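You operate a simulated robot arm through the tools that you are given. There is no shell and no other tool.

You run a simulated robot arm. Do the job below in one go: nothing can be reset, and whatever is moved stays where it is left.

Task
Tip the beaker of flour into the flour box and clip the box shut.
Fine: set the beaker back where it stood, shut the lid and press the clip down; the box stays where it stands. Set down upright: measuring beaker.

The check looks at the end state, three seconds after you hand in, the way a careful person would. Anything else that was tipped, shoved, dropped, spilled or broken makes it a failure. A push-on lid holds only when it is set on centred and level and pressed home; a screw cap is set on level and turned clockwise until tight.

Robot
A 7-joint arm with a two-finger gripper, fixed in place. Base frame: the origin is at the foot of the arm, x ahead of it, y to its left, z up; the work surface is at about z = 860. Readings come in mm, degrees, newtons and seconds.
With the tool pointing down near the work surface it reaches from about 300 to 740 mm from the base axis. Its first joint turns from -166.0 to 166.0 degrees. Payload 2.94 kg.
The TCP is the grasp point between the finger pads, 30 mm short of the fingertips. In the tool frame z runs along the fingers and y along their closing line. The gripper opens to 138 mm. The gripper's body begins 109 mm behind the TCP.
Orientation is that of the tool frame in the base frame, as a unit quaternion [x, y, z, w]. With the fingers straight down and closing along the base's y, the tool's x points along the base's -x, its y along +y and its z along -z.

Tools
- The arm moves only by the tool jog_arm. Its argument "series" is a list of rows, each an object of numbers (a shift or turn left out is 0, a gripper value left out holds the last): "x", "y", "z": the shift along the tool's x, y, z in mm; "ax", "ay", "az": the turn, a rotation vector about the tool's x, y, z in degrees; "claw": the finger opening in mm, from 0 to 138. In form: [{"x": .., "y": .., "z": .., "ax": .., "ay": .., "az": .., "claw": ..}, ...]. A call has 1 to 20 rows; each row shifts and turns the commanded pose from where the row before left it, along the tool's axes as they then stand. Rows are played at 5 a second. More than 50 mm and 8.6 degrees between two rows, or a gripper value outside its range, and nothing of the call is played. Where a pose cannot be reached the arm comes as near as it can. A force on the tool above 40 N (or 10 N above the force at the start of the call, whichever is more), or a blocked arm, ends the call early, and 0.2 s more pass. Each finger halts on what it meets, pressing with about 43 N; the grip force reading is that of the motor and also rises with nothing between the fingers. The clock runs only during rows and for 0.2 s after the last one: add rows that do not move to give the fingers time. It gives the time, the measured TCP pose, the force on the tool (base axes), the opening and the grip force at its end, in the units of the frame above (readings bear some noise), with the torque about the TCP (base axes, N m) and any sound that the robot's microphone picked up.
- Cameras (640 x 400 px; columns grow to the right, rows downward): "scene" is fixed at [228.7, 649.3, 1690.1]; the picture's right is [-0.95, -0.32, 0.00], its down [-0.18, 0.52, -0.83] and it looks along [0.26, -0.79, -0.55] (base axes); focal length 335 px, centre (320, 200). "wrist" rides on the gripper at [71, 19, -146] in the tool frame; the picture's right is [-0.26, 0.97, 0.00], its down [-0.85, -0.23, -0.48] and it looks along [-0.46, -0.12, 0.88] (tool axes); focal length 280 px, centre (320, 200). There is no depth. A picture from a camera that has moved, and an enlarged one, comes with that camera's place and axes in the base frame and with its lens. The place of the scene camera against the robot may be out by one fixed shift of up to 25 mm in any direction.
- snapshot(camera): a new picture of that camera. The clock stands still meanwhile.
- move_column(by): slides the trunk up (or, below 0, down) by that many mm; the arm rides with it, the base frame stays. It gives what a move gives, with no picture.
- inspect(camera, box): a new picture of the part [left, top, right, bottom] of that camera's present view, enlarged. The clock stands still meanwhile.
- finish_job(): hands the job in; it is judged then, once.

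Places have to be worked out from the pictures, the camera data and where the tool is seen. Open the gripper and draw the arm clear of the work before you hand the job in, unless the task says otherwise.

The tools are called after "Request:" as a command line: name --argument value ..., lists and objects as JSON in quotes. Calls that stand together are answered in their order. jog_arm: Moves the arm, as the interface text tells. Its arguments: {"type":"object","properties":{"series":{"type":"array"}},"required":["series"]} The other tools are called the same way: move_column (by) slides the trunk up or down; snapshot (camera) takes a picture; inspect (camera, box) takes an enlarged picture of a part of a camera's view; finish_job () hands the job in.

At the start:

```text
t: 0.0
position: [393.8, -180.5, 1261.0]
tool_rot: [0.001, 1.0, 0.001, 0.0]
contact_force: [-0.1, 0.4, -0.6]
ft_torque: [0.02, 0.02, -0.01]
width: 137.9
finger_force: 0.1
trunk travel left (down, up): [-425.0, 29.0]
```

scene: 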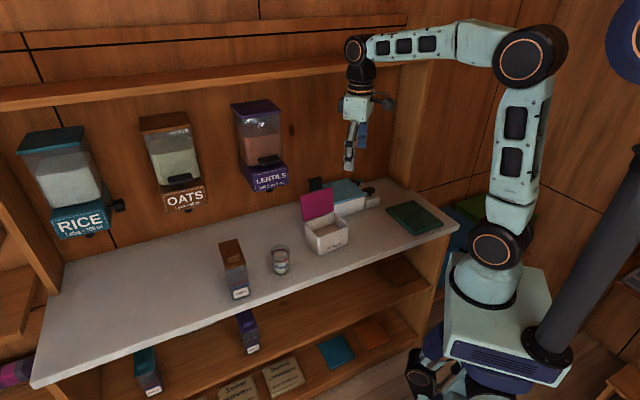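
wrist: 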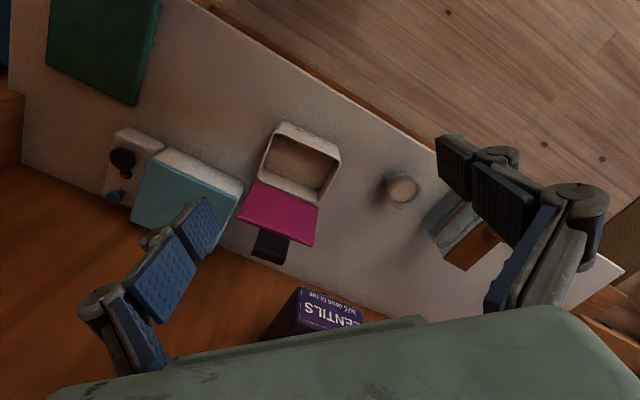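

I start by enlarging the views of the beaker and the box to see how they look and where they are.

Request:
inspect --camera "scene" --box '[200, 160, 460, 320]'

Request:
inspect --camera "wrist" --box '[200, 100, 460, 270]'

Request:
snapshot --camera "wrist"

```text
2.46 times, centred on (330, 240) of scene
camera zoom: at [228.7, 649.3, 1690.1], right [-0.95, -0.32, 0.0], down [-0.18, 0.52, -0.83], along [0.26, -0.79, -0.55], focal length 825 px, centre (295, 102)
```

zoom: 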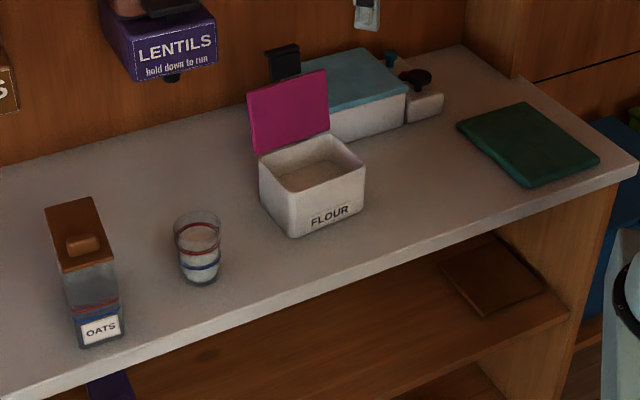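

```text
2.35 times, centred on (330, 185) of wrist
camera zoom: at [322.3, -161.3, 1407.3], right [0.26, 0.97, 0.0], down [0.85, -0.23, 0.48], along [0.46, -0.12, -0.88], focal length 660 px, centre (296, 235)
```

zoom: 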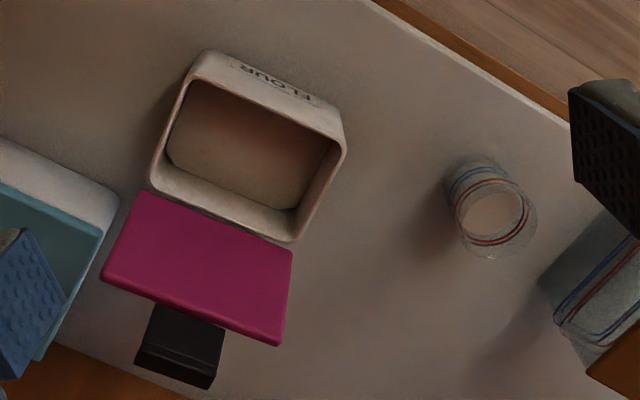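

```text
taken
camera wrist: at [322.3, -161.3, 1407.3], right [0.26, 0.97, 0.0], down [0.85, -0.23, 0.48], along [0.46, -0.12, -0.88], focal length 280 px, centre (320, 200)
```

wrist: 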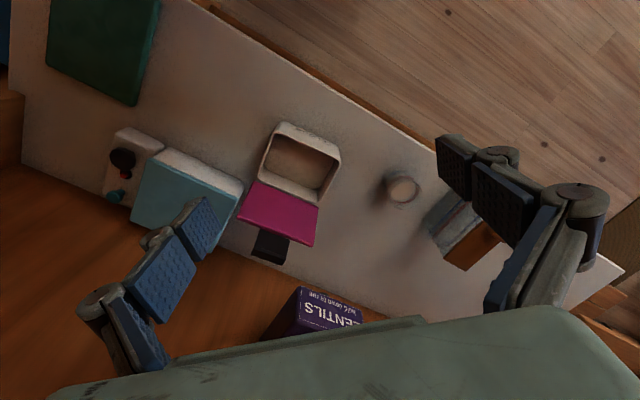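

The box sits roughly at (490,-240) with its label face towards (-x,+y), and the lid stands open at the back with a black clip on its free edge. The beaker is near (598,-67). I lower the wrist camera for a closer look.

Request:
jog_arm --series '[{"x": 5, "y": -8, "z": 37}, {"x": 5, "y": -8, "z": 37}, {"x": 5, "y": -7, "z": 38}, {"x": 4, "y": -7, "z": 38}, {}]'

Request:
snapshot --camera "wrist"

Request:
snapshot --camera "scene"

```text
t: 1.2
position: [374.1, -209.2, 1108.8]
tool_rot: [0.0, 1.0, 0.001, 0.0]
contact_force: [-0.2, 0.8, 0.5]
ft_torque: [0.02, 0.02, -0.01]
width: 138.1
finger_force: 0.0
trunk travel left (down, up): [-425.0, 29.0]
```

```text
taken
camera wrist: at [303.4, -191.3, 1255.2], right [0.26, 0.97, 0.0], down [0.85, -0.23, 0.48], along [0.46, -0.12, -0.88], focal length 280 px, centre (320, 200)
```

wrist: 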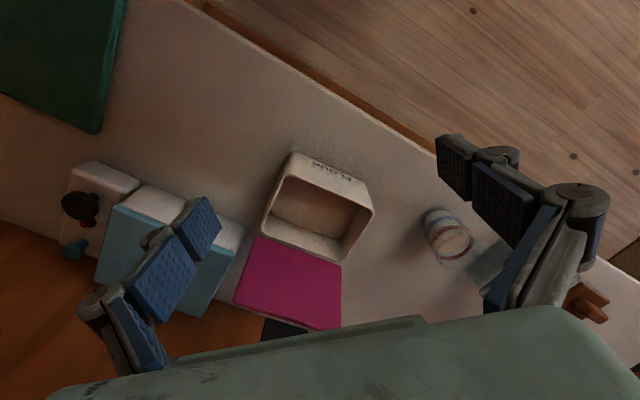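

```text
taken
```

scene: 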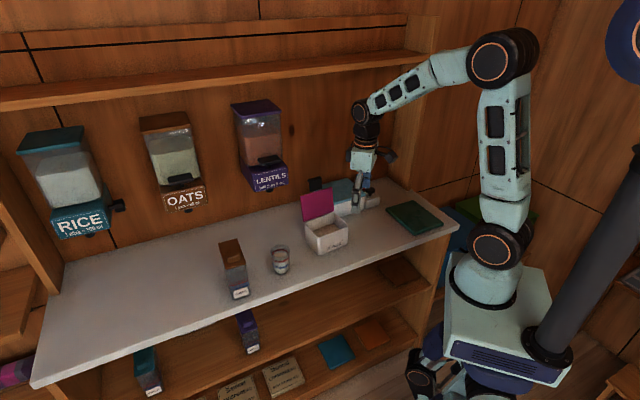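

Request:
inspect --camera "wrist" --box '[220, 130, 400, 245]'

Request:
inspect --camera "wrist" --box '[390, 180, 530, 270]'

Request:
inspect --camera "wrist" --box '[200, 220, 380, 340]'

Request:
inspect --camera "scene" --box '[260, 170, 380, 280]'

```text
3.48 times, centred on (310, 188) of wrist
camera zoom: at [303.4, -191.3, 1255.2], right [0.26, 0.97, 0.0], down [0.85, -0.23, 0.48], along [0.46, -0.12, -0.88], focal length 975 px, centre (355, 244)
```

zoom: 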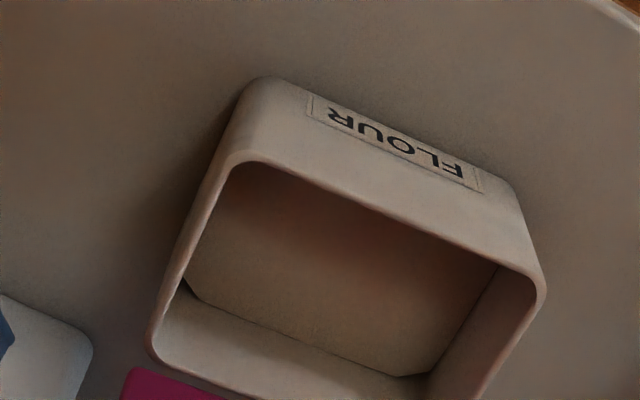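

```text
4.44 times, centred on (460, 225) of wrist
camera zoom: at [303.4, -191.3, 1255.2], right [0.26, 0.97, 0.0], down [0.85, -0.23, 0.48], along [0.46, -0.12, -0.88], focal length 1246 px, centre (-302, 89)
```

zoom: 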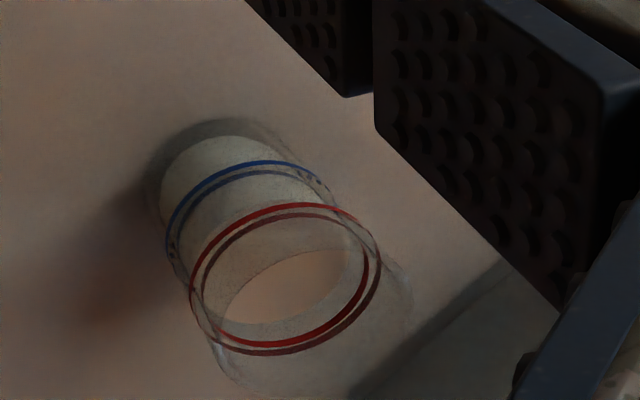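

```text
3.33 times, centred on (290, 280) of wrist
camera zoom: at [303.4, -191.3, 1255.2], right [0.26, 0.97, 0.0], down [0.85, -0.23, 0.48], along [0.46, -0.12, -0.88], focal length 935 px, centre (420, -67)
```

zoom: 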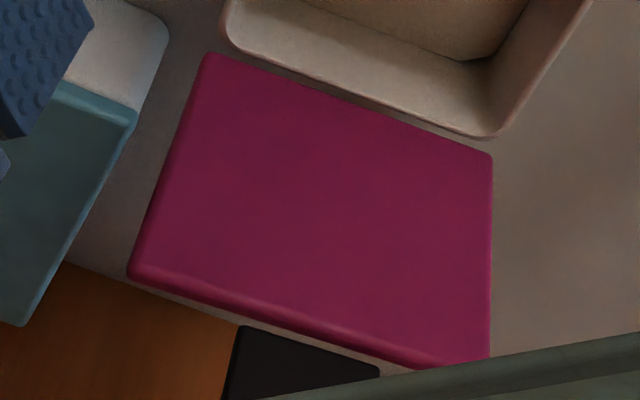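

```text
3.64 times, centred on (320, 225) of scene
camera zoom: at [228.7, 649.3, 1690.1], right [-0.95, -0.32, 0.0], down [-0.18, 0.52, -0.83], along [0.26, -0.79, -0.55], focal length 1219 px, centre (320, 109)
```

zoom: 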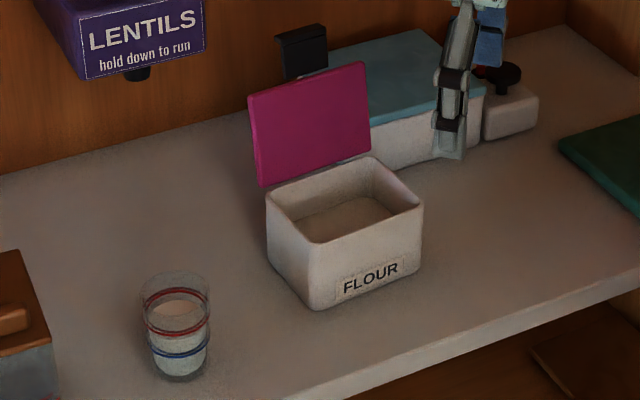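

The beaker is a tapered glass about 60 mm wide, and the counter runs at 45° to the base axes. I plan to grip the beaker from the side with the tool horizontal and facing the wall, then pour forwards. I'll test first in free space whether the arm can take those poses.

Request:
jog_arm --series '[{"z": -45}, {"z": -45}, {"x": -37, "y": 26}, {"x": -37, "y": 26}, {"x": -37, "y": 26}, {"x": -37, "y": 26}, {"x": -37, "y": 26, "claw": 100}, {"az": 7.5}, {"az": 7.5}, {"az": 7.5}, {"az": 7.5}, {"az": 7.5}, {"az": 7.5}, {}]'

Request:
snapshot --camera "wrist"

```text
t: 4.2
position: [558.9, -79.8, 1199.6]
tool_rot: [0.383, 0.924, 0.0, 0.0]
contact_force: [0.2, -0.1, 0.2]
ft_torque: [0.01, 0.0, 0.01]
width: 100.0
finger_force: 0.1
trunk travel left (down, up): [-425.0, 29.0]
```

```text
taken
camera wrist: at [522.6, -16.7, 1347.2], right [0.87, 0.5, 0.0], down [0.44, -0.76, 0.48], along [0.24, -0.41, -0.88], focal length 280 px, centre (320, 200)
```

wrist: 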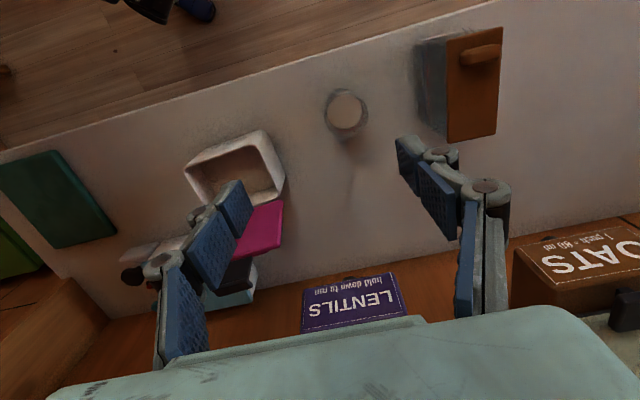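

The yaw worked. This view is nearly straight down on the beaker, so I enlarge it to fix its position.

Request:
inspect --camera "wrist" --box '[300, 75, 400, 150]'

Request:
inspect --camera "wrist" --box '[170, 110, 330, 220]'

```text
5.33 times, centred on (350, 112) of wrist
camera zoom: at [522.6, -16.7, 1347.2], right [0.87, 0.5, 0.0], down [0.44, -0.76, 0.48], along [0.24, -0.41, -0.88], focal length 1495 px, centre (160, 667)
```

zoom: 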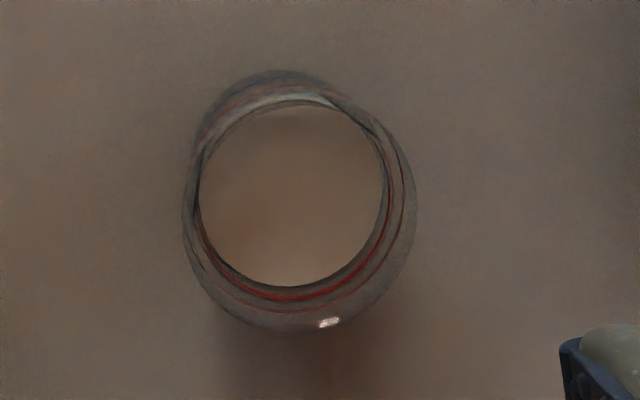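

```text
3.64 times, centred on (250, 165) of wrist
camera zoom: at [522.6, -16.7, 1347.2], right [0.87, 0.5, 0.0], down [0.44, -0.76, 0.48], along [0.24, -0.41, -0.88], focal length 1020 px, centre (574, 327)
```

zoom: 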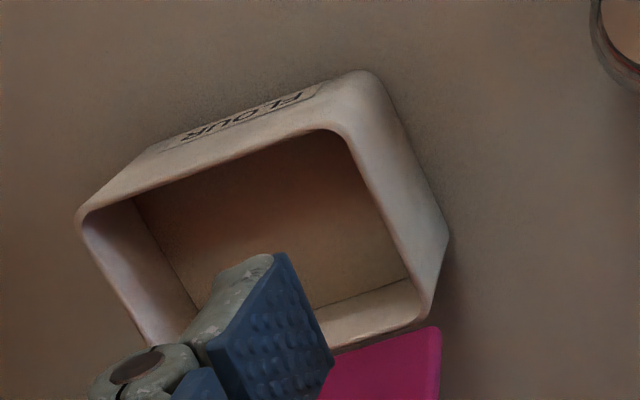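

The beaker axis comes out near (596,-68), rim about 62 mm wide and about 92 mm tall. Now I test pitching the tool up to horizontal at this safe height.

Request:
jog_arm --series '[{"ay": -8.2}, {"ay": -8.2}, {"ay": -8.2}, {"ay": -8.2}, {"ay": -8.2}, {"ay": -8.2}, {"ay": -8.2}, {"ay": -8.2}, {"ay": -8.2}, {"ay": -8.2}, {"ay": -8.0}, {}]'

Request:
snapshot --camera "scene"

Request:
snapshot --camera "wrist"

```text
t: 6.8
position: [559.5, -79.7, 1200.6]
tool_rot: [0.27, 0.653, -0.271, 0.654]
contact_force: [0.3, -0.1, 0.2]
ft_torque: [-0.01, -0.01, -0.02]
width: 100.2
finger_force: 0.0
trunk travel left (down, up): [-425.0, 29.0]
```

```text
taken
```

scene: 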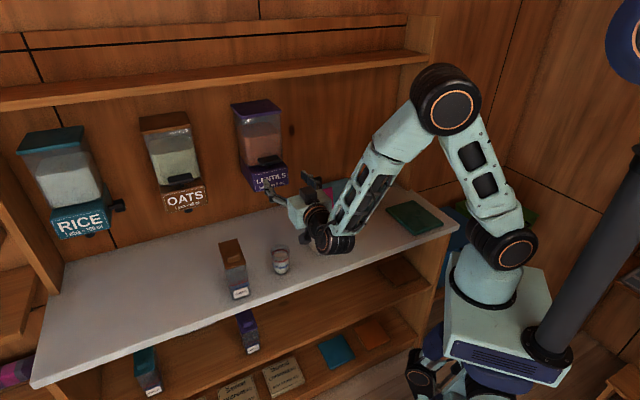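

```text
taken
camera wrist: at [469.6, 36.2, 1130.5], right [0.68, 0.68, 0.26], down [-0.5, 0.17, 0.85], along [0.53, -0.71, 0.46], focal length 280 px, centre (320, 200)
```

wrist: 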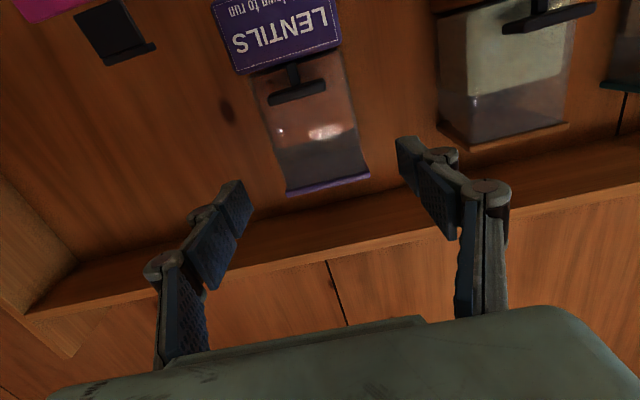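

Horizontal is reachable. Now I test the pouring end pose empty and high above the box: back to vertical, across to over the box, then about 40° past vertical.

Request:
jog_arm --series '[{"ay": 8.2}, {"ay": 8.2}, {"ay": 8.2}, {"ay": 8.2}, {"ay": 8.2}, {"ay": 8.2}, {"ay": 8.2}, {"ay": 8.2}, {"ay": 8.2}, {"ay": 8.2}, {"ay": 8.0}, {"x": -10, "y": -41, "z": 8}, {"x": -10, "y": -41, "z": 8}, {"x": -10, "y": -41, "z": 8}, {"x": -10, "y": -41, "z": 6}, {}]'

Request:
snapshot --camera "wrist"

```text
t: 10.2
position: [469.9, -224.4, 1170.5]
tool_rot: [0.381, 0.924, 0.0, 0.0]
contact_force: [0.1, 0.4, -0.5]
ft_torque: [-0.02, -0.03, 0.01]
width: 99.9
finger_force: 0.1
trunk travel left (down, up): [-425.0, 29.0]
```

```text
taken
camera wrist: at [434.3, -161.0, 1317.3], right [0.87, 0.5, 0.0], down [0.44, -0.76, 0.48], along [0.24, -0.41, -0.88], focal length 280 px, centre (320, 200)
```

wrist: 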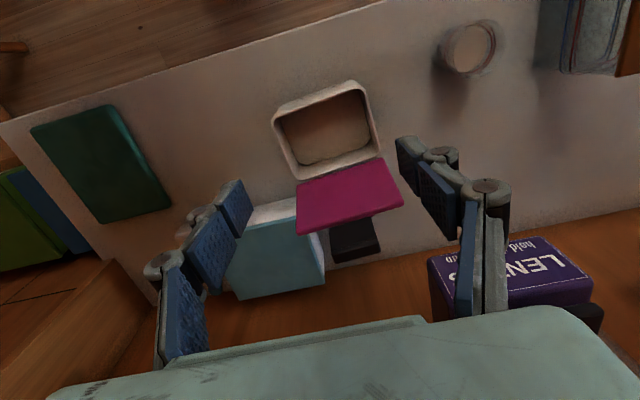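

Good view of the box, lid and clip. I enlarge it for measurements before testing the tilt.

Request:
inspect --camera "wrist" --box '[250, 70, 420, 180]'

Request:
inspect --camera "wrist" --box '[270, 150, 430, 270]'

```text
3.64 times, centred on (335, 125) of wrist
camera zoom: at [434.3, -161.0, 1317.3], right [0.87, 0.5, 0.0], down [0.44, -0.76, 0.48], along [0.24, -0.41, -0.88], focal length 1020 px, centre (266, 473)
```

zoom: 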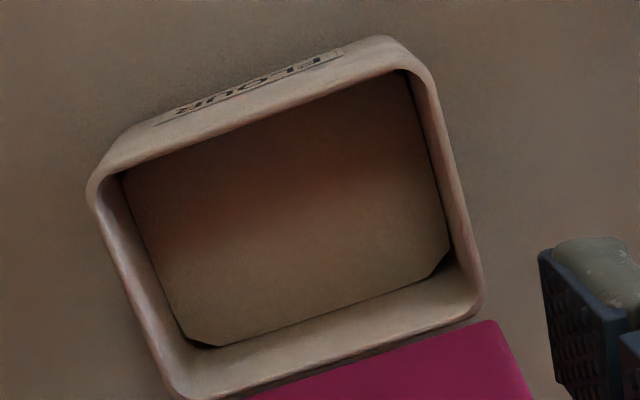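

```text
3.33 times, centred on (350, 210) of wrist
camera zoom: at [434.3, -161.0, 1317.3], right [0.87, 0.5, 0.0], down [0.44, -0.76, 0.48], along [0.24, -0.41, -0.88], focal length 935 px, centre (220, 167)
```

zoom: 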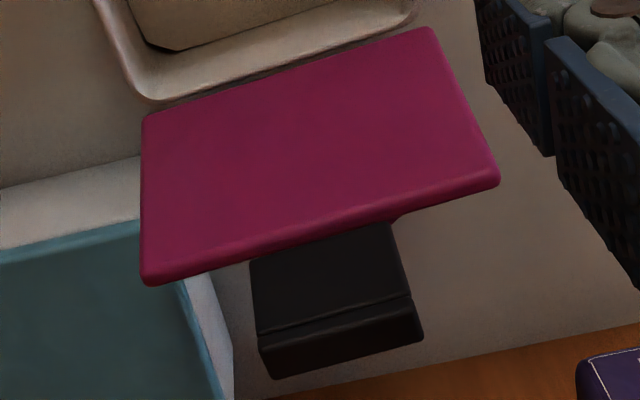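

Box centre is about (497,-247) with the rim near z=940 and long side at about 48.5°. The lid's free edge is near z=1045 and the clip tip near z=1090. Now I test tilting past vertical here at z=1170.

Request:
jog_arm --series '[{"ay": 8}, {"ay": 8}, {"ay": 8}, {"ay": 8}, {"ay": 8}, {}]'

Request:
snapshot --camera "scene"

Request:
snapshot --camera "wrist"

```text
t: 11.6
position: [469.8, -223.0, 1170.2]
tool_rot: [0.367, 0.888, 0.105, -0.256]
contact_force: [0.7, 0.7, -0.4]
ft_torque: [-0.01, -0.01, -0.01]
width: 100.0
finger_force: 0.0
out of reach, approached as far as the arm can: row 5
trunk travel left (down, up): [-425.0, 29.0]
```

```text
taken
```

scene: 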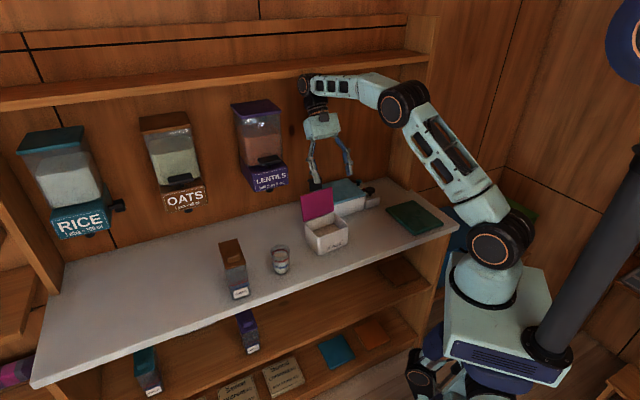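

```text
taken
camera wrist: at [497.0, -223.0, 1332.9], right [0.84, 0.53, -0.14], down [0.53, -0.85, -0.05], along [-0.14, -0.03, -0.99], focal length 280 px, centre (320, 200)
```

wrist: 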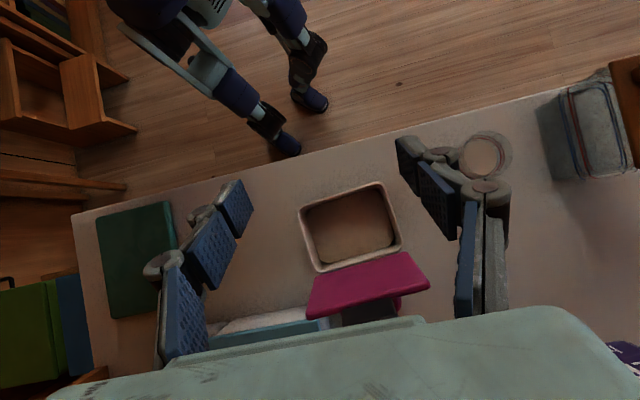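

It reaches about 32° past vertical here before hitting a limit. A sideways pour, rolling about the tool's own axis with the tool horizontal, would tilt further and keep the gripper away from the lid, so I test that pose over the box.

Request:
jog_arm --series '[{"ay": -8}, {"ay": -8}, {"ay": -8}, {"ay": -8}, {}]'

```text
t: 12.8
position: [471.3, -223.7, 1169.9]
tool_rot: [0.383, 0.924, 0.0, 0.001]
contact_force: [0.1, -0.4, -1.2]
ft_torque: [-0.04, -0.02, 0.0]
width: 100.2
finger_force: 0.0
trunk travel left (down, up): [-425.0, 29.0]
```

Back at vertical. Now pitch up to horizontal here.

Request:
jog_arm --series '[{"ay": -8.2}, {"ay": -8.2}, {"ay": -8.2}, {"ay": -8.2}, {"ay": -8.2}, {"ay": -8.2}, {"ay": -8.2}, {"ay": -8.2}, {"ay": -8.2}, {"ay": -8.2}, {"ay": -8.0}, {}]'

Request:
snapshot --camera "scene"

```text
t: 15.4
position: [488.1, -226.0, 1170.1]
tool_rot: [0.271, 0.653, -0.27, 0.654]
contact_force: [0.8, 0.2, 0.4]
ft_torque: [0.0, -0.02, -0.02]
width: 100.1
finger_force: 0.0
out of reach, approached as far as the arm can: row 9, 10
trunk travel left (down, up): [-425.0, 29.0]
```

```text
taken
```

scene: 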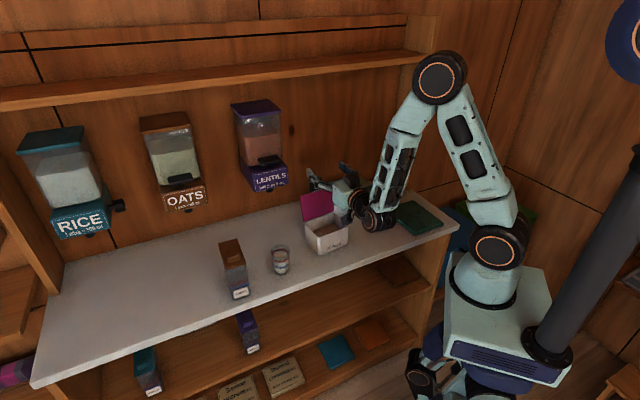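

Horizontal is just at the limit here (the wrist is too close to the base at this height). I descend and move forward a little to see whether the actual pouring height is easier.

Request:
jog_arm --series '[{"z": 10, "y": -4, "x": 25}, {"z": 11, "y": -4, "x": 25}, {"x": 30}, {"x": 30}, {}]'

Request:
snapshot --camera "scene"

```text
t: 16.6
position: [495.4, -247.7, 1060.6]
tool_rot: [0.27, 0.653, -0.27, 0.654]
contact_force: [0.0, 1.1, 0.4]
ft_torque: [-0.01, -0.02, -0.01]
width: 100.2
finger_force: 0.0
trunk travel left (down, up): [-425.0, 29.0]
```

```text
taken
```

scene: 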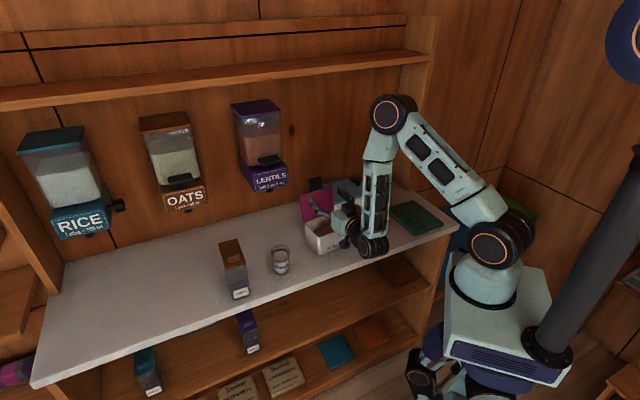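

Reachable here. I enlarge the scene to see where the wrist hub sits relative to the tool axis, since that decides clearance from the counter edge.

Request:
inspect --camera "scene" --box '[270, 160, 430, 280]'

```text
3.33 times, centred on (350, 220) of scene
camera zoom: at [228.7, 649.3, 1690.1], right [-0.95, -0.32, 0.0], down [-0.18, 0.52, -0.83], along [0.26, -0.79, -0.55], focal length 1117 px, centre (220, 133)
```

zoom: 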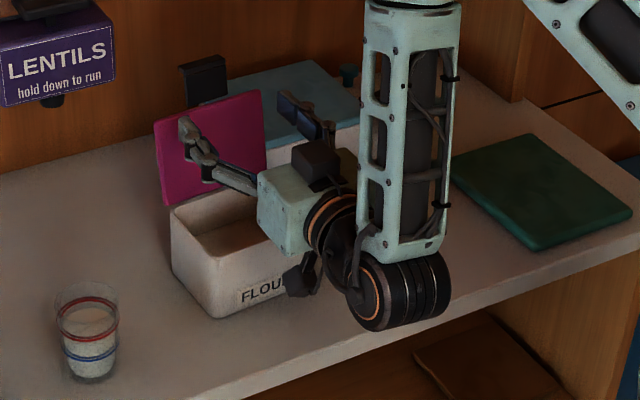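

The hub sits on the tool axis behind the gripper, so it stays off the counter when gripping the beaker. Now I test the roll for pouring (towards -l, i.e. away from the beaker's side).

Request:
jog_arm --series '[{"y": 18, "z": 0}, {"y": 17}, {"az": 8.3}, {"az": 8.3}, {"az": 8.3}, {"az": 8.3}, {"az": 8.3}, {"az": 8.3}, {"az": 8.3}, {"az": 8.3}, {"az": 8.3}, {"az": 8.3}, {"az": 8.3}, {"az": 8.3}, {"az": 8.3}, {"az": 8.3}, {"az": 8.3}, {"az": 8.3}, {"az": 7.2}, {}]'

Request:
snapshot --camera "scene"

Request:
snapshot --camera "wrist"

```text
t: 20.8
position: [466.3, -271.3, 1453.3]
tool_rot: [0.714, 0.032, 0.485, 0.504]
contact_force: [-0.6, -0.3, 0.0]
ft_torque: [-0.02, 0.0, 0.03]
width: 100.0
finger_force: 0.1
out of reach, approached as far as the arm can: row 6, 7, 8, 9, 10, 11, 12, 13, 14, 15, 16, 17, 18, 19
trunk travel left (down, up): [-425.0, 29.0]
```

```text
taken
```

scene: 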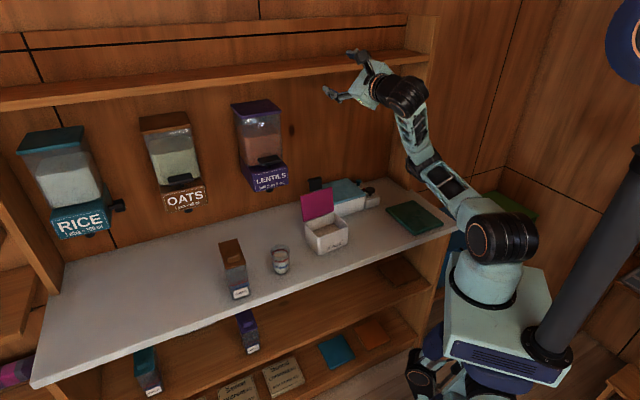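

```text
taken
camera wrist: at [390.3, -143.2, 1519.3], right [-0.57, -0.61, 0.55], down [-0.69, -0.01, -0.72], along [0.45, -0.79, -0.42], focal length 280 px, centre (320, 200)
```

wrist: 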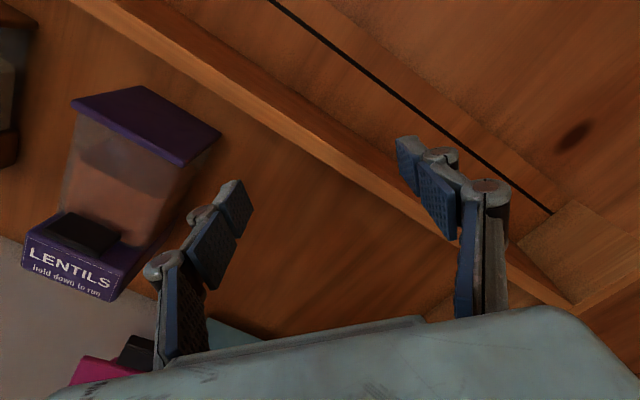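

The roll in that direction hit a joint limit after about 33° and the arm swung up into another posture. Nothing was touched, and the bench looks unchanged. I roll back the other way up here in free space and see the posture.

Request:
jog_arm --series '[{"az": -8.2}, {"az": -8.2}, {"az": -8.2}, {"az": -8.2}, {"az": -8.2}, {"az": -8.2}, {"az": -8.2}, {"az": -8.2}, {}]'

Request:
snapshot --camera "scene"

```text
t: 22.8
position: [466.0, -272.0, 1452.6]
tool_rot: [0.582, 0.414, 0.135, 0.687]
contact_force: [0.0, -1.0, -0.3]
ft_torque: [0.02, -0.01, -0.06]
width: 99.9
finger_force: 0.2
trunk travel left (down, up): [-425.0, 29.0]
```

```text
taken
```

scene: 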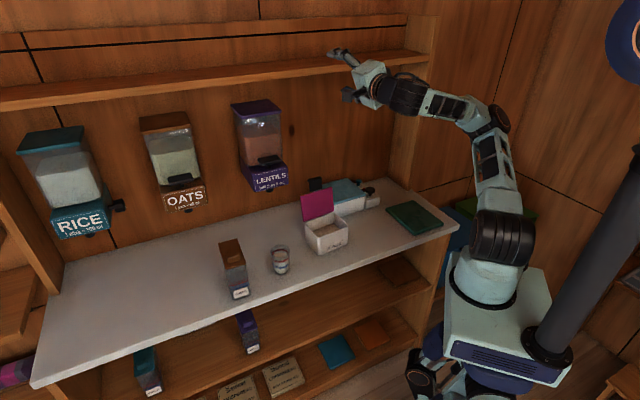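

The posture is unwinding smoothly; I keep rolling back to zero.

Request:
jog_arm --series '[{"az": -8.2}, {"az": -8.2}, {"az": -8.2}, {"az": -8.2}, {"az": -8.2}, {"az": -8.2}, {"az": -8.2}, {"az": -8.0}, {}]'

Request:
snapshot --camera "scene"

```text
t: 24.8
position: [466.8, -272.2, 1453.8]
tool_rot: [0.267, 0.663, -0.258, 0.65]
contact_force: [0.9, -0.1, -0.2]
ft_torque: [-0.02, -0.01, -0.04]
width: 100.0
finger_force: 0.0
trunk travel left (down, up): [-425.0, 29.0]
```

```text
taken
```

scene: 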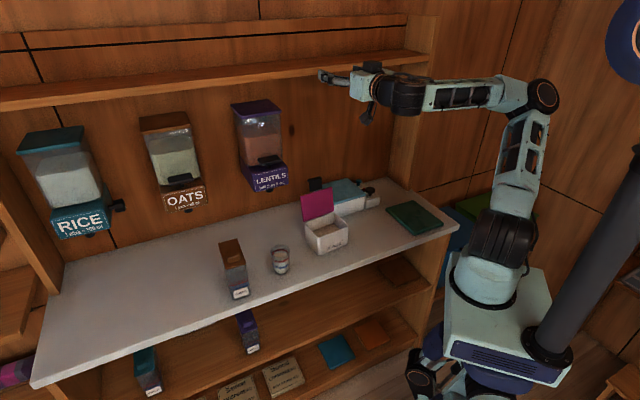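

Roll is back to zero with the tool horizontal. I test the opposite roll direction here in free space to learn the range.

Request:
jog_arm --series '[{"az": -8.2}, {"az": -8.2}, {"az": -8.2}, {"az": -8.2}, {"az": -8.2}, {"az": -8.2}, {"az": -8.2}, {"az": -8.2}, {"az": -8.2}, {"az": -8.2}, {"az": -8.0}, {}]'

Request:
snapshot --camera "scene"

```text
t: 27.4
position: [467.6, -271.2, 1453.8]
tool_rot: [-0.28, 0.657, -0.643, 0.277]
contact_force: [0.4, 0.0, 0.2]
ft_torque: [0.02, 0.02, -0.03]
width: 100.2
finger_force: 0.0
trunk travel left (down, up): [-425.0, 29.0]
```

```text
taken
```

scene: 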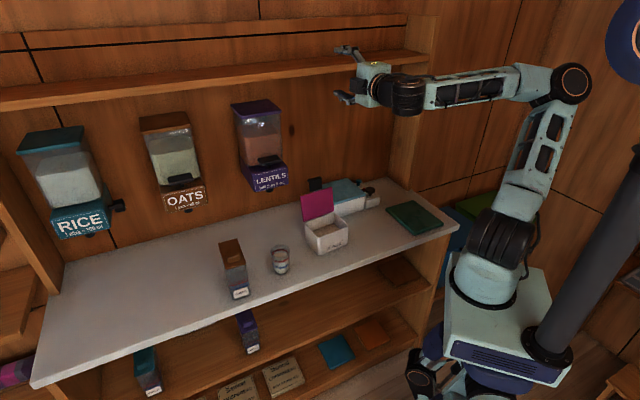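

Roll -90° is fine. I continue towards -180°, which would put the wrist camera on top.

Request:
jog_arm --series '[{"az": -8.2}, {"az": -8.2}, {"az": -8.2}, {"az": -8.2}, {"az": -8.2}, {"az": -8.2}, {"az": -8.2}, {"az": -8.2}, {"az": -8.2}, {"az": -8.2}, {"az": -8.0}, {}]'

Request:
snapshot --camera "scene"

Request:
snapshot --camera "wrist"

```text
t: 30.0
position: [467.3, -271.0, 1453.8]
tool_rot: [0.663, -0.266, 0.651, 0.258]
contact_force: [1.1, -0.9, 0.4]
ft_torque: [0.01, 0.01, -0.02]
width: 100.4
finger_force: 0.2
trunk travel left (down, up): [-425.0, 29.0]
```

```text
taken
```

scene: 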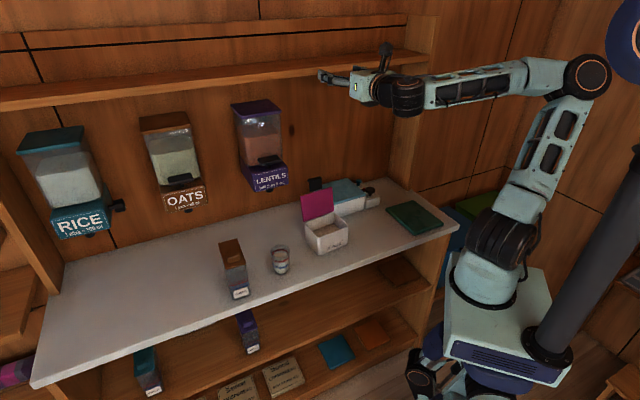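

```text
taken
camera wrist: at [348.8, -186.8, 1528.6], right [-0.67, -0.69, -0.27], down [-0.2, 0.51, -0.84], along [0.72, -0.51, -0.48], focal length 280 px, centre (320, 200)
```

wrist: 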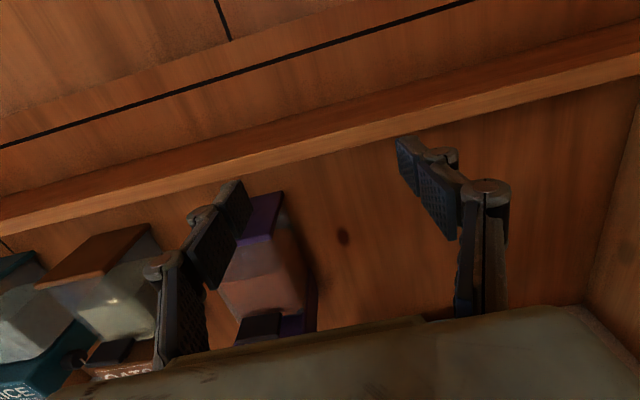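

Roll -180° works with the camera on top, so I'll grip this way and pour by rolling back towards -l. Now I move across to a point in front of the counter edge, facing the beaker, and start descending.

Request:
jog_arm --series '[{"ay": 1.2, "y": -39, "z": -27}, {"y": -39, "z": -27}, {"y": -39, "z": -28}, {"y": -39, "z": -28}, {"y": -40, "z": -28}, {"y": -40, "z": -28}, {"x": -45}, {"x": -45}, {"x": -45}, {"x": -45}, {}]'

Request:
snapshot --camera "scene"

Request:
snapshot --camera "wrist"

```text
t: 32.4
position: [508.7, 12.5, 1275.8]
tool_rot: [0.656, -0.264, 0.658, 0.26]
contact_force: [-0.3, 0.2, 0.1]
ft_torque: [0.01, -0.03, 0.01]
width: 100.1
finger_force: 0.0
trunk travel left (down, up): [-425.0, 29.0]
```

```text
taken
```

scene: 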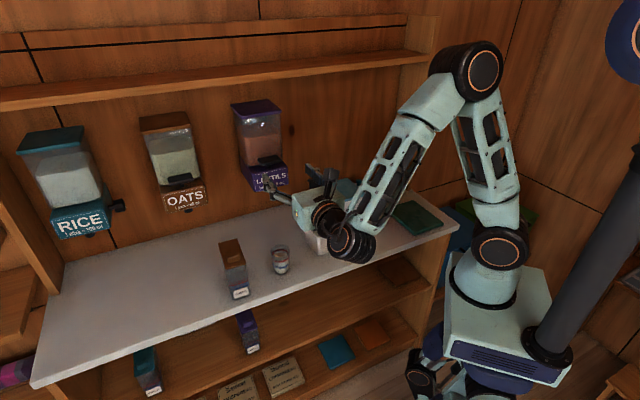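

```text
taken
camera wrist: at [389.4, 98.0, 1347.5], right [-0.66, -0.7, -0.27], down [-0.18, 0.5, -0.85], along [0.73, -0.51, -0.46], focal length 280 px, centre (320, 200)
```

wrist: 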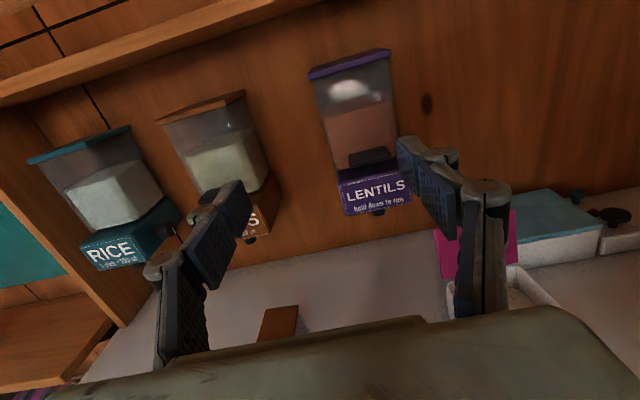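

The arm is in a good posture again. I continue descending and look for the beaker in the wrist view.

Request:
jog_arm --series '[{"x": -45}, {"x": -45}, {"x": -45}, {"x": -45}, {"x": -45}, {}]'

Request:
snapshot --camera "scene"

Request:
snapshot --camera "wrist"

```text
t: 33.8
position: [511.0, 15.7, 1051.5]
tool_rot: [0.656, -0.264, 0.658, 0.26]
contact_force: [0.5, 0.2, 0.1]
ft_torque: [0.03, -0.01, -0.01]
width: 100.5
finger_force: 0.0
trunk travel left (down, up): [-425.0, 29.0]
```

```text
taken
```

scene: 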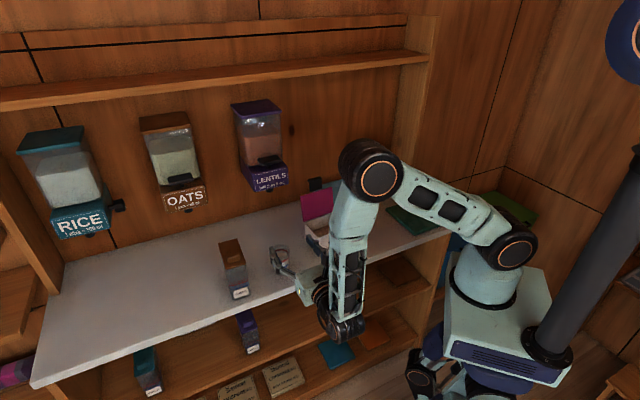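

```text
taken
camera wrist: at [391.0, 101.1, 1123.0], right [-0.66, -0.7, -0.27], down [-0.18, 0.5, -0.85], along [0.73, -0.51, -0.46], focal length 280 px, centre (320, 200)
```

wrist: 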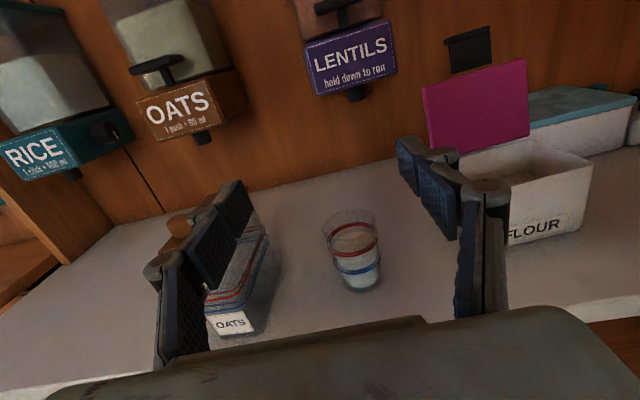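

The wrist camera now sees beaker, box and lid from above and behind. I enlarge the beaker to refine its position relative to the tool.

Request:
inspect --camera "wrist" --box '[290, 190, 420, 310]'

Request:
inspect --camera "wrist" --box '[400, 20, 640, 260]'

```text
3.33 times, centred on (355, 250) of wrist
camera zoom: at [391.0, 101.1, 1123.0], right [-0.66, -0.7, -0.27], down [-0.18, 0.5, -0.85], along [0.73, -0.51, -0.46], focal length 935 px, centre (203, 33)
```

zoom: 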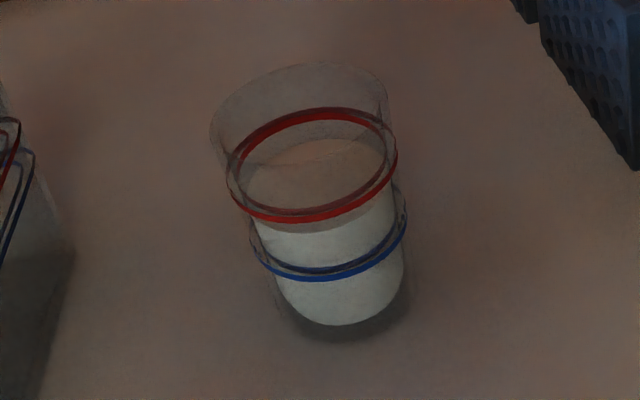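

```text
1.67 times, centred on (520, 140) of wrist
camera zoom: at [391.0, 101.1, 1123.0], right [-0.66, -0.7, -0.27], down [-0.18, 0.5, -0.85], along [0.73, -0.51, -0.46], focal length 467 px, centre (-13, 300)
```

zoom: 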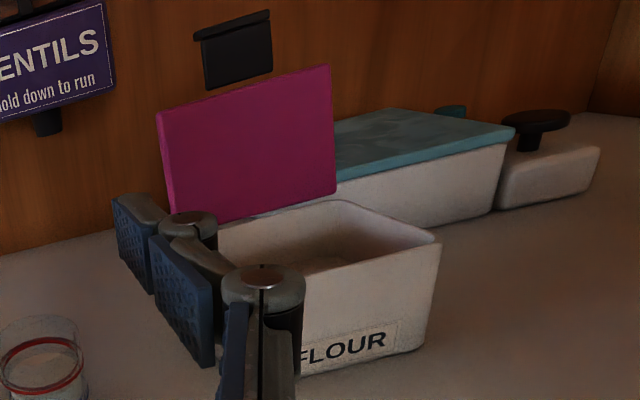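

The beaker axis agrees with (596,-68); relative to the tool it is 119 mm ahead and 2 mm to the tool's +y. I descend to z≈905 in front of the counter edge, then look again before going in.

Request:
jog_arm --series '[{"x": -37, "y": 1}, {"x": -37, "y": 1}, {"x": -37}, {"x": -36}, {}]'

Request:
snapshot --camera "wrist"

Request:
snapshot --camera "scene"

```text
t: 35.0
position: [509.9, 15.3, 904.5]
tool_rot: [0.655, -0.265, 0.658, 0.26]
contact_force: [-0.4, 0.1, 0.5]
ft_torque: [-0.04, -0.04, -0.03]
width: 99.9
finger_force: 0.1
trunk travel left (down, up): [-425.0, 29.0]
```

```text
taken
camera wrist: at [390.2, 100.7, 975.7], right [-0.66, -0.7, -0.27], down [-0.18, 0.5, -0.85], along [0.73, -0.51, -0.46], focal length 280 px, centre (320, 200)
```

wrist: 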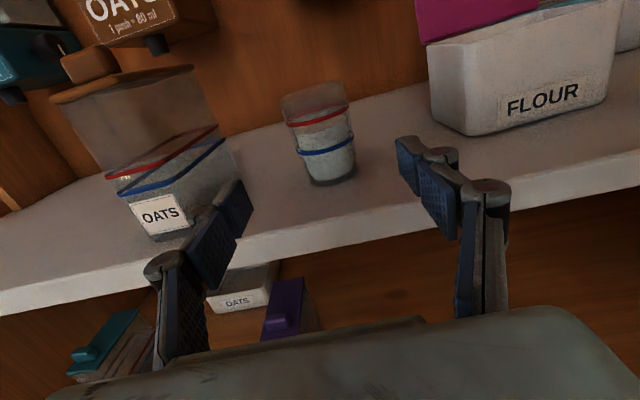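

```text
taken
```

scene: 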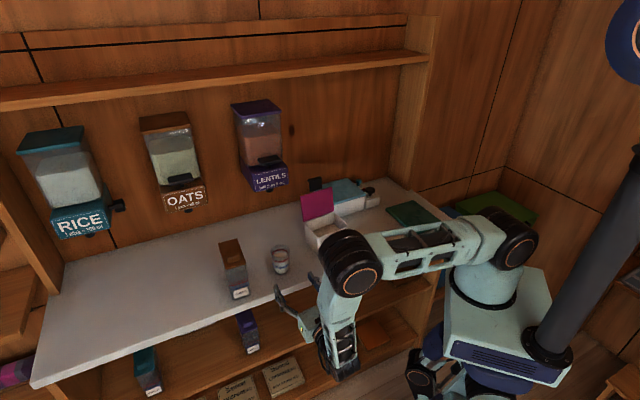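

Seen along the tool axis the beaker is centred (its column at tool height is ~321, the axis is at 320). I advance 90 mm and check before the last part.

Request:
jog_arm --series '[{"z": 30}, {"z": 30}, {"z": 30}, {}]'

Request:
snapshot --camera "wrist"

Request:
inspect --camera "scene" --box '[210, 200, 370, 320]'

```text
t: 36.0
position: [576.6, -45.3, 903.9]
tool_rot: [0.656, -0.264, 0.658, 0.26]
contact_force: [-0.5, -0.8, -0.3]
ft_torque: [0.01, -0.01, 0.02]
width: 99.8
finger_force: 0.1
trunk travel left (down, up): [-425.0, 29.0]
```

```text
taken
camera wrist: at [457.0, 38.6, 977.0], right [-0.66, -0.7, -0.27], down [-0.18, 0.5, -0.85], along [0.73, -0.51, -0.46], focal length 280 px, centre (320, 200)
```

wrist: 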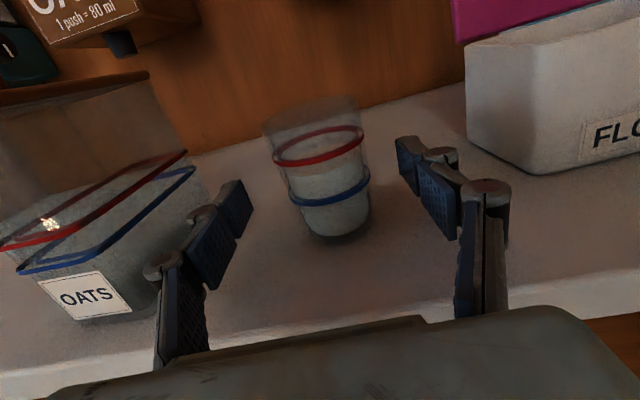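

```text
3.33 times, centred on (290, 260) of scene
camera zoom: at [228.7, 649.3, 1690.1], right [-0.95, -0.32, 0.0], down [-0.18, 0.52, -0.83], along [0.26, -0.79, -0.55], focal length 1117 px, centre (420, 0)
```

zoom: 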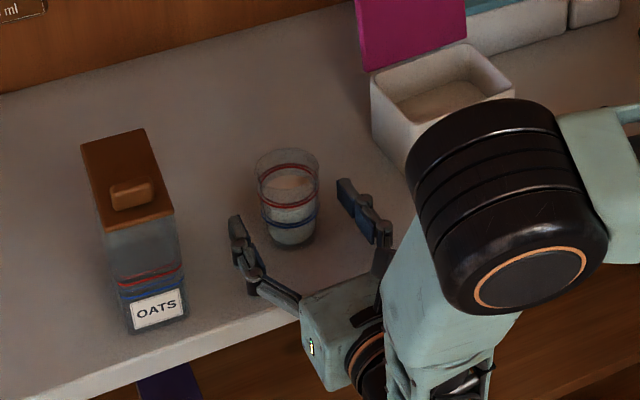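

Still centred (beaker column 321 at tool height) and no contact. I go in the last 29 mm and close gently on the glass.

Request:
jog_arm --series '[{"z": 15}, {"z": 14}, {}, {"claw": 75}, {"claw": 65}, {"claw": 50}, {"claw": 40}, {}, {}]'

Request:
snapshot --camera "wrist"

```text
t: 38.0
position: [596.7, -67.5, 905.1]
tool_rot: [0.655, -0.264, 0.658, 0.259]
contact_force: [-0.8, -0.3, 0.6]
ft_torque: [-0.03, -0.02, 0.02]
width: 56.1
finger_force: 43.7
trunk travel left (down, up): [-425.0, 29.0]
```

```text
taken
camera wrist: at [478.4, 18.4, 976.6], right [-0.66, -0.7, -0.27], down [-0.18, 0.5, -0.85], along [0.73, -0.51, -0.46], focal length 280 px, centre (320, 200)
```

wrist: 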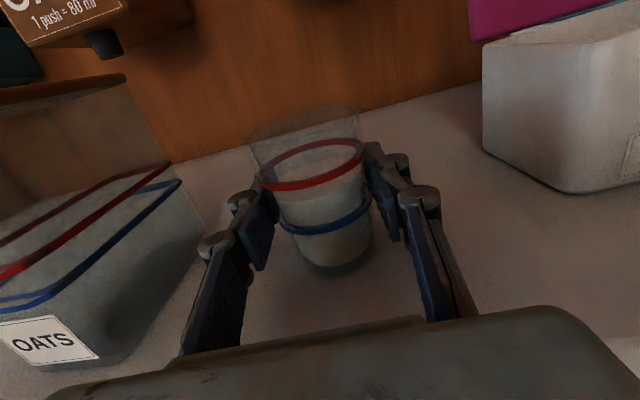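

The beaker is held at 56 mm with 43.7 N, at TCP (596.7,-67.5,905.1), which is the pose to return to. I lift it straight up slowly.

Request:
jog_arm --series '[{"x": 10}, {"x": 20}, {"x": 20}, {"x": 20}, {"x": 20}, {"x": 20}, {"x": 15}, {}]'

Request:
snapshot --camera "wrist"

Request:
snapshot --camera "scene"

```text
t: 39.8
position: [595.5, -68.3, 1028.2]
tool_rot: [0.656, -0.263, 0.657, 0.261]
contact_force: [-0.1, 0.6, -1.7]
ft_torque: [-0.01, -0.02, 0.0]
width: 56.3
finger_force: 43.1
trunk travel left (down, up): [-425.0, 29.0]
```

```text
taken
camera wrist: at [476.8, 17.3, 1100.4], right [-0.66, -0.7, -0.27], down [-0.18, 0.5, -0.85], along [0.73, -0.51, -0.46], focal length 280 px, centre (320, 200)
```

wrist: 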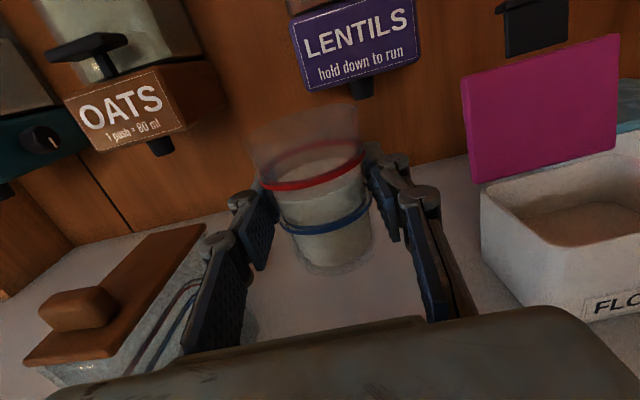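

```text
taken
```

scene: 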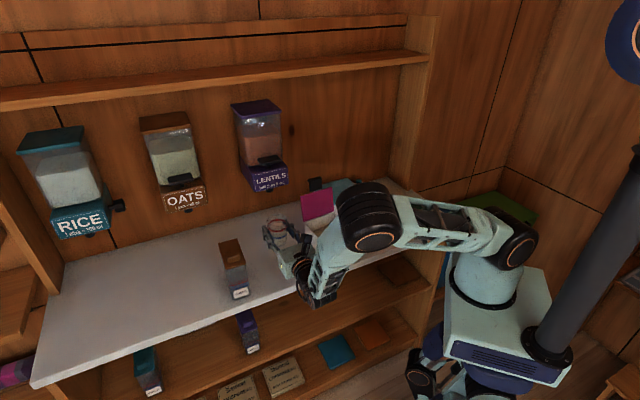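

Beaker lifted with the flour level intact. I now carry it sideways at this height to in front of/over the box's near edge, in modest steps.

Request:
jog_arm --series '[{"y": 10}, {"y": 20}, {"y": 22}, {"y": 22}, {"y": 22}, {"y": 22}, {"y": 22}, {"y": 18}, {"y": 10}, {}]'

Request:
snapshot --camera "wrist"

Request:
snapshot --camera "scene"

```text
t: 42.0
position: [479.6, -189.8, 1028.6]
tool_rot: [0.656, -0.265, 0.657, 0.261]
contact_force: [-0.4, -0.2, -0.7]
ft_torque: [0.0, 0.0, -0.03]
width: 56.6
finger_force: 43.2
trunk travel left (down, up): [-425.0, 29.0]
```

```text
taken
camera wrist: at [360.7, -105.3, 1100.0], right [-0.66, -0.7, -0.27], down [-0.18, 0.5, -0.85], along [0.73, -0.51, -0.46], focal length 280 px, centre (320, 200)
```

wrist: 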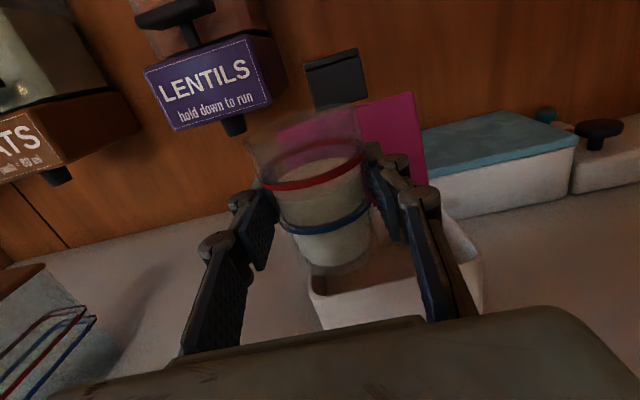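

```text
taken
```

scene: 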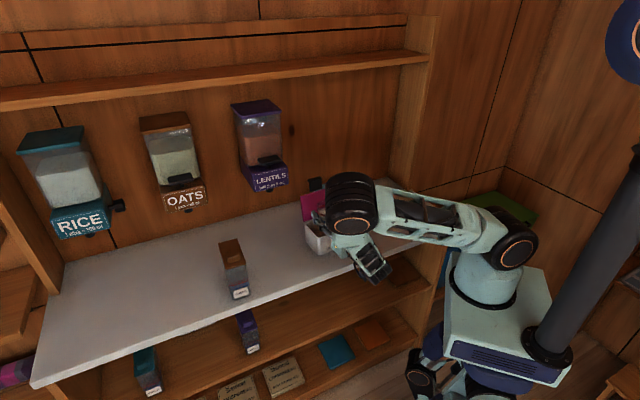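

Tracking is accurate. I move the beaker 46 mm forward so its axis is over the box, slightly towards the beaker-side end.

Request:
jog_arm --series '[{"z": 12}, {"z": 12}, {"z": 12}, {"z": 10}, {}]'

Request:
snapshot --camera "wrist"

Request:
snapshot --camera "scene"

```text
t: 43.2
position: [514.6, -220.5, 1028.3]
tool_rot: [0.656, -0.265, 0.658, 0.259]
contact_force: [-0.4, -0.3, -1.1]
ft_torque: [0.01, -0.03, 0.03]
width: 56.4
finger_force: 43.2
trunk travel left (down, up): [-425.0, 29.0]
```

```text
taken
camera wrist: at [394.8, -135.3, 1100.6], right [-0.66, -0.7, -0.27], down [-0.18, 0.5, -0.85], along [0.73, -0.51, -0.46], focal length 280 px, centre (320, 200)
```

wrist: 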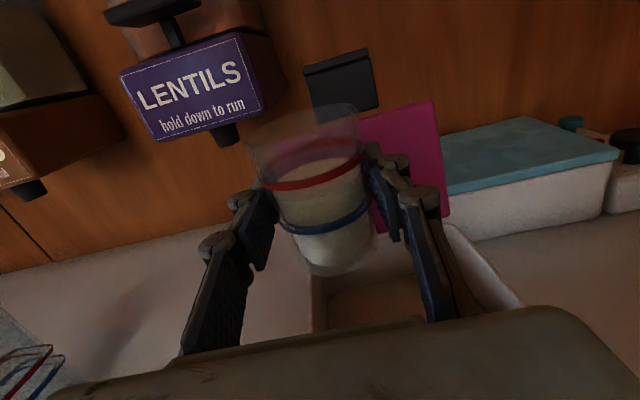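

```text
taken
```

scene: 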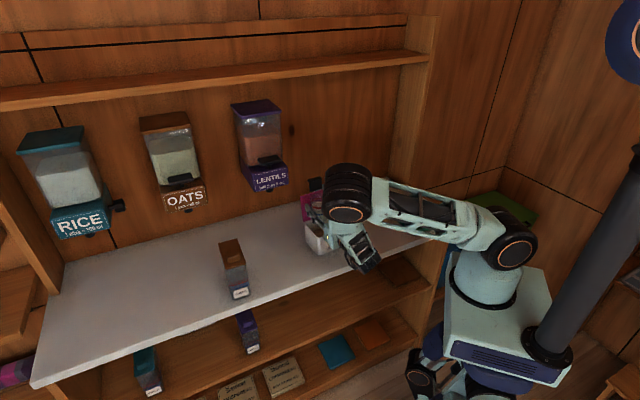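

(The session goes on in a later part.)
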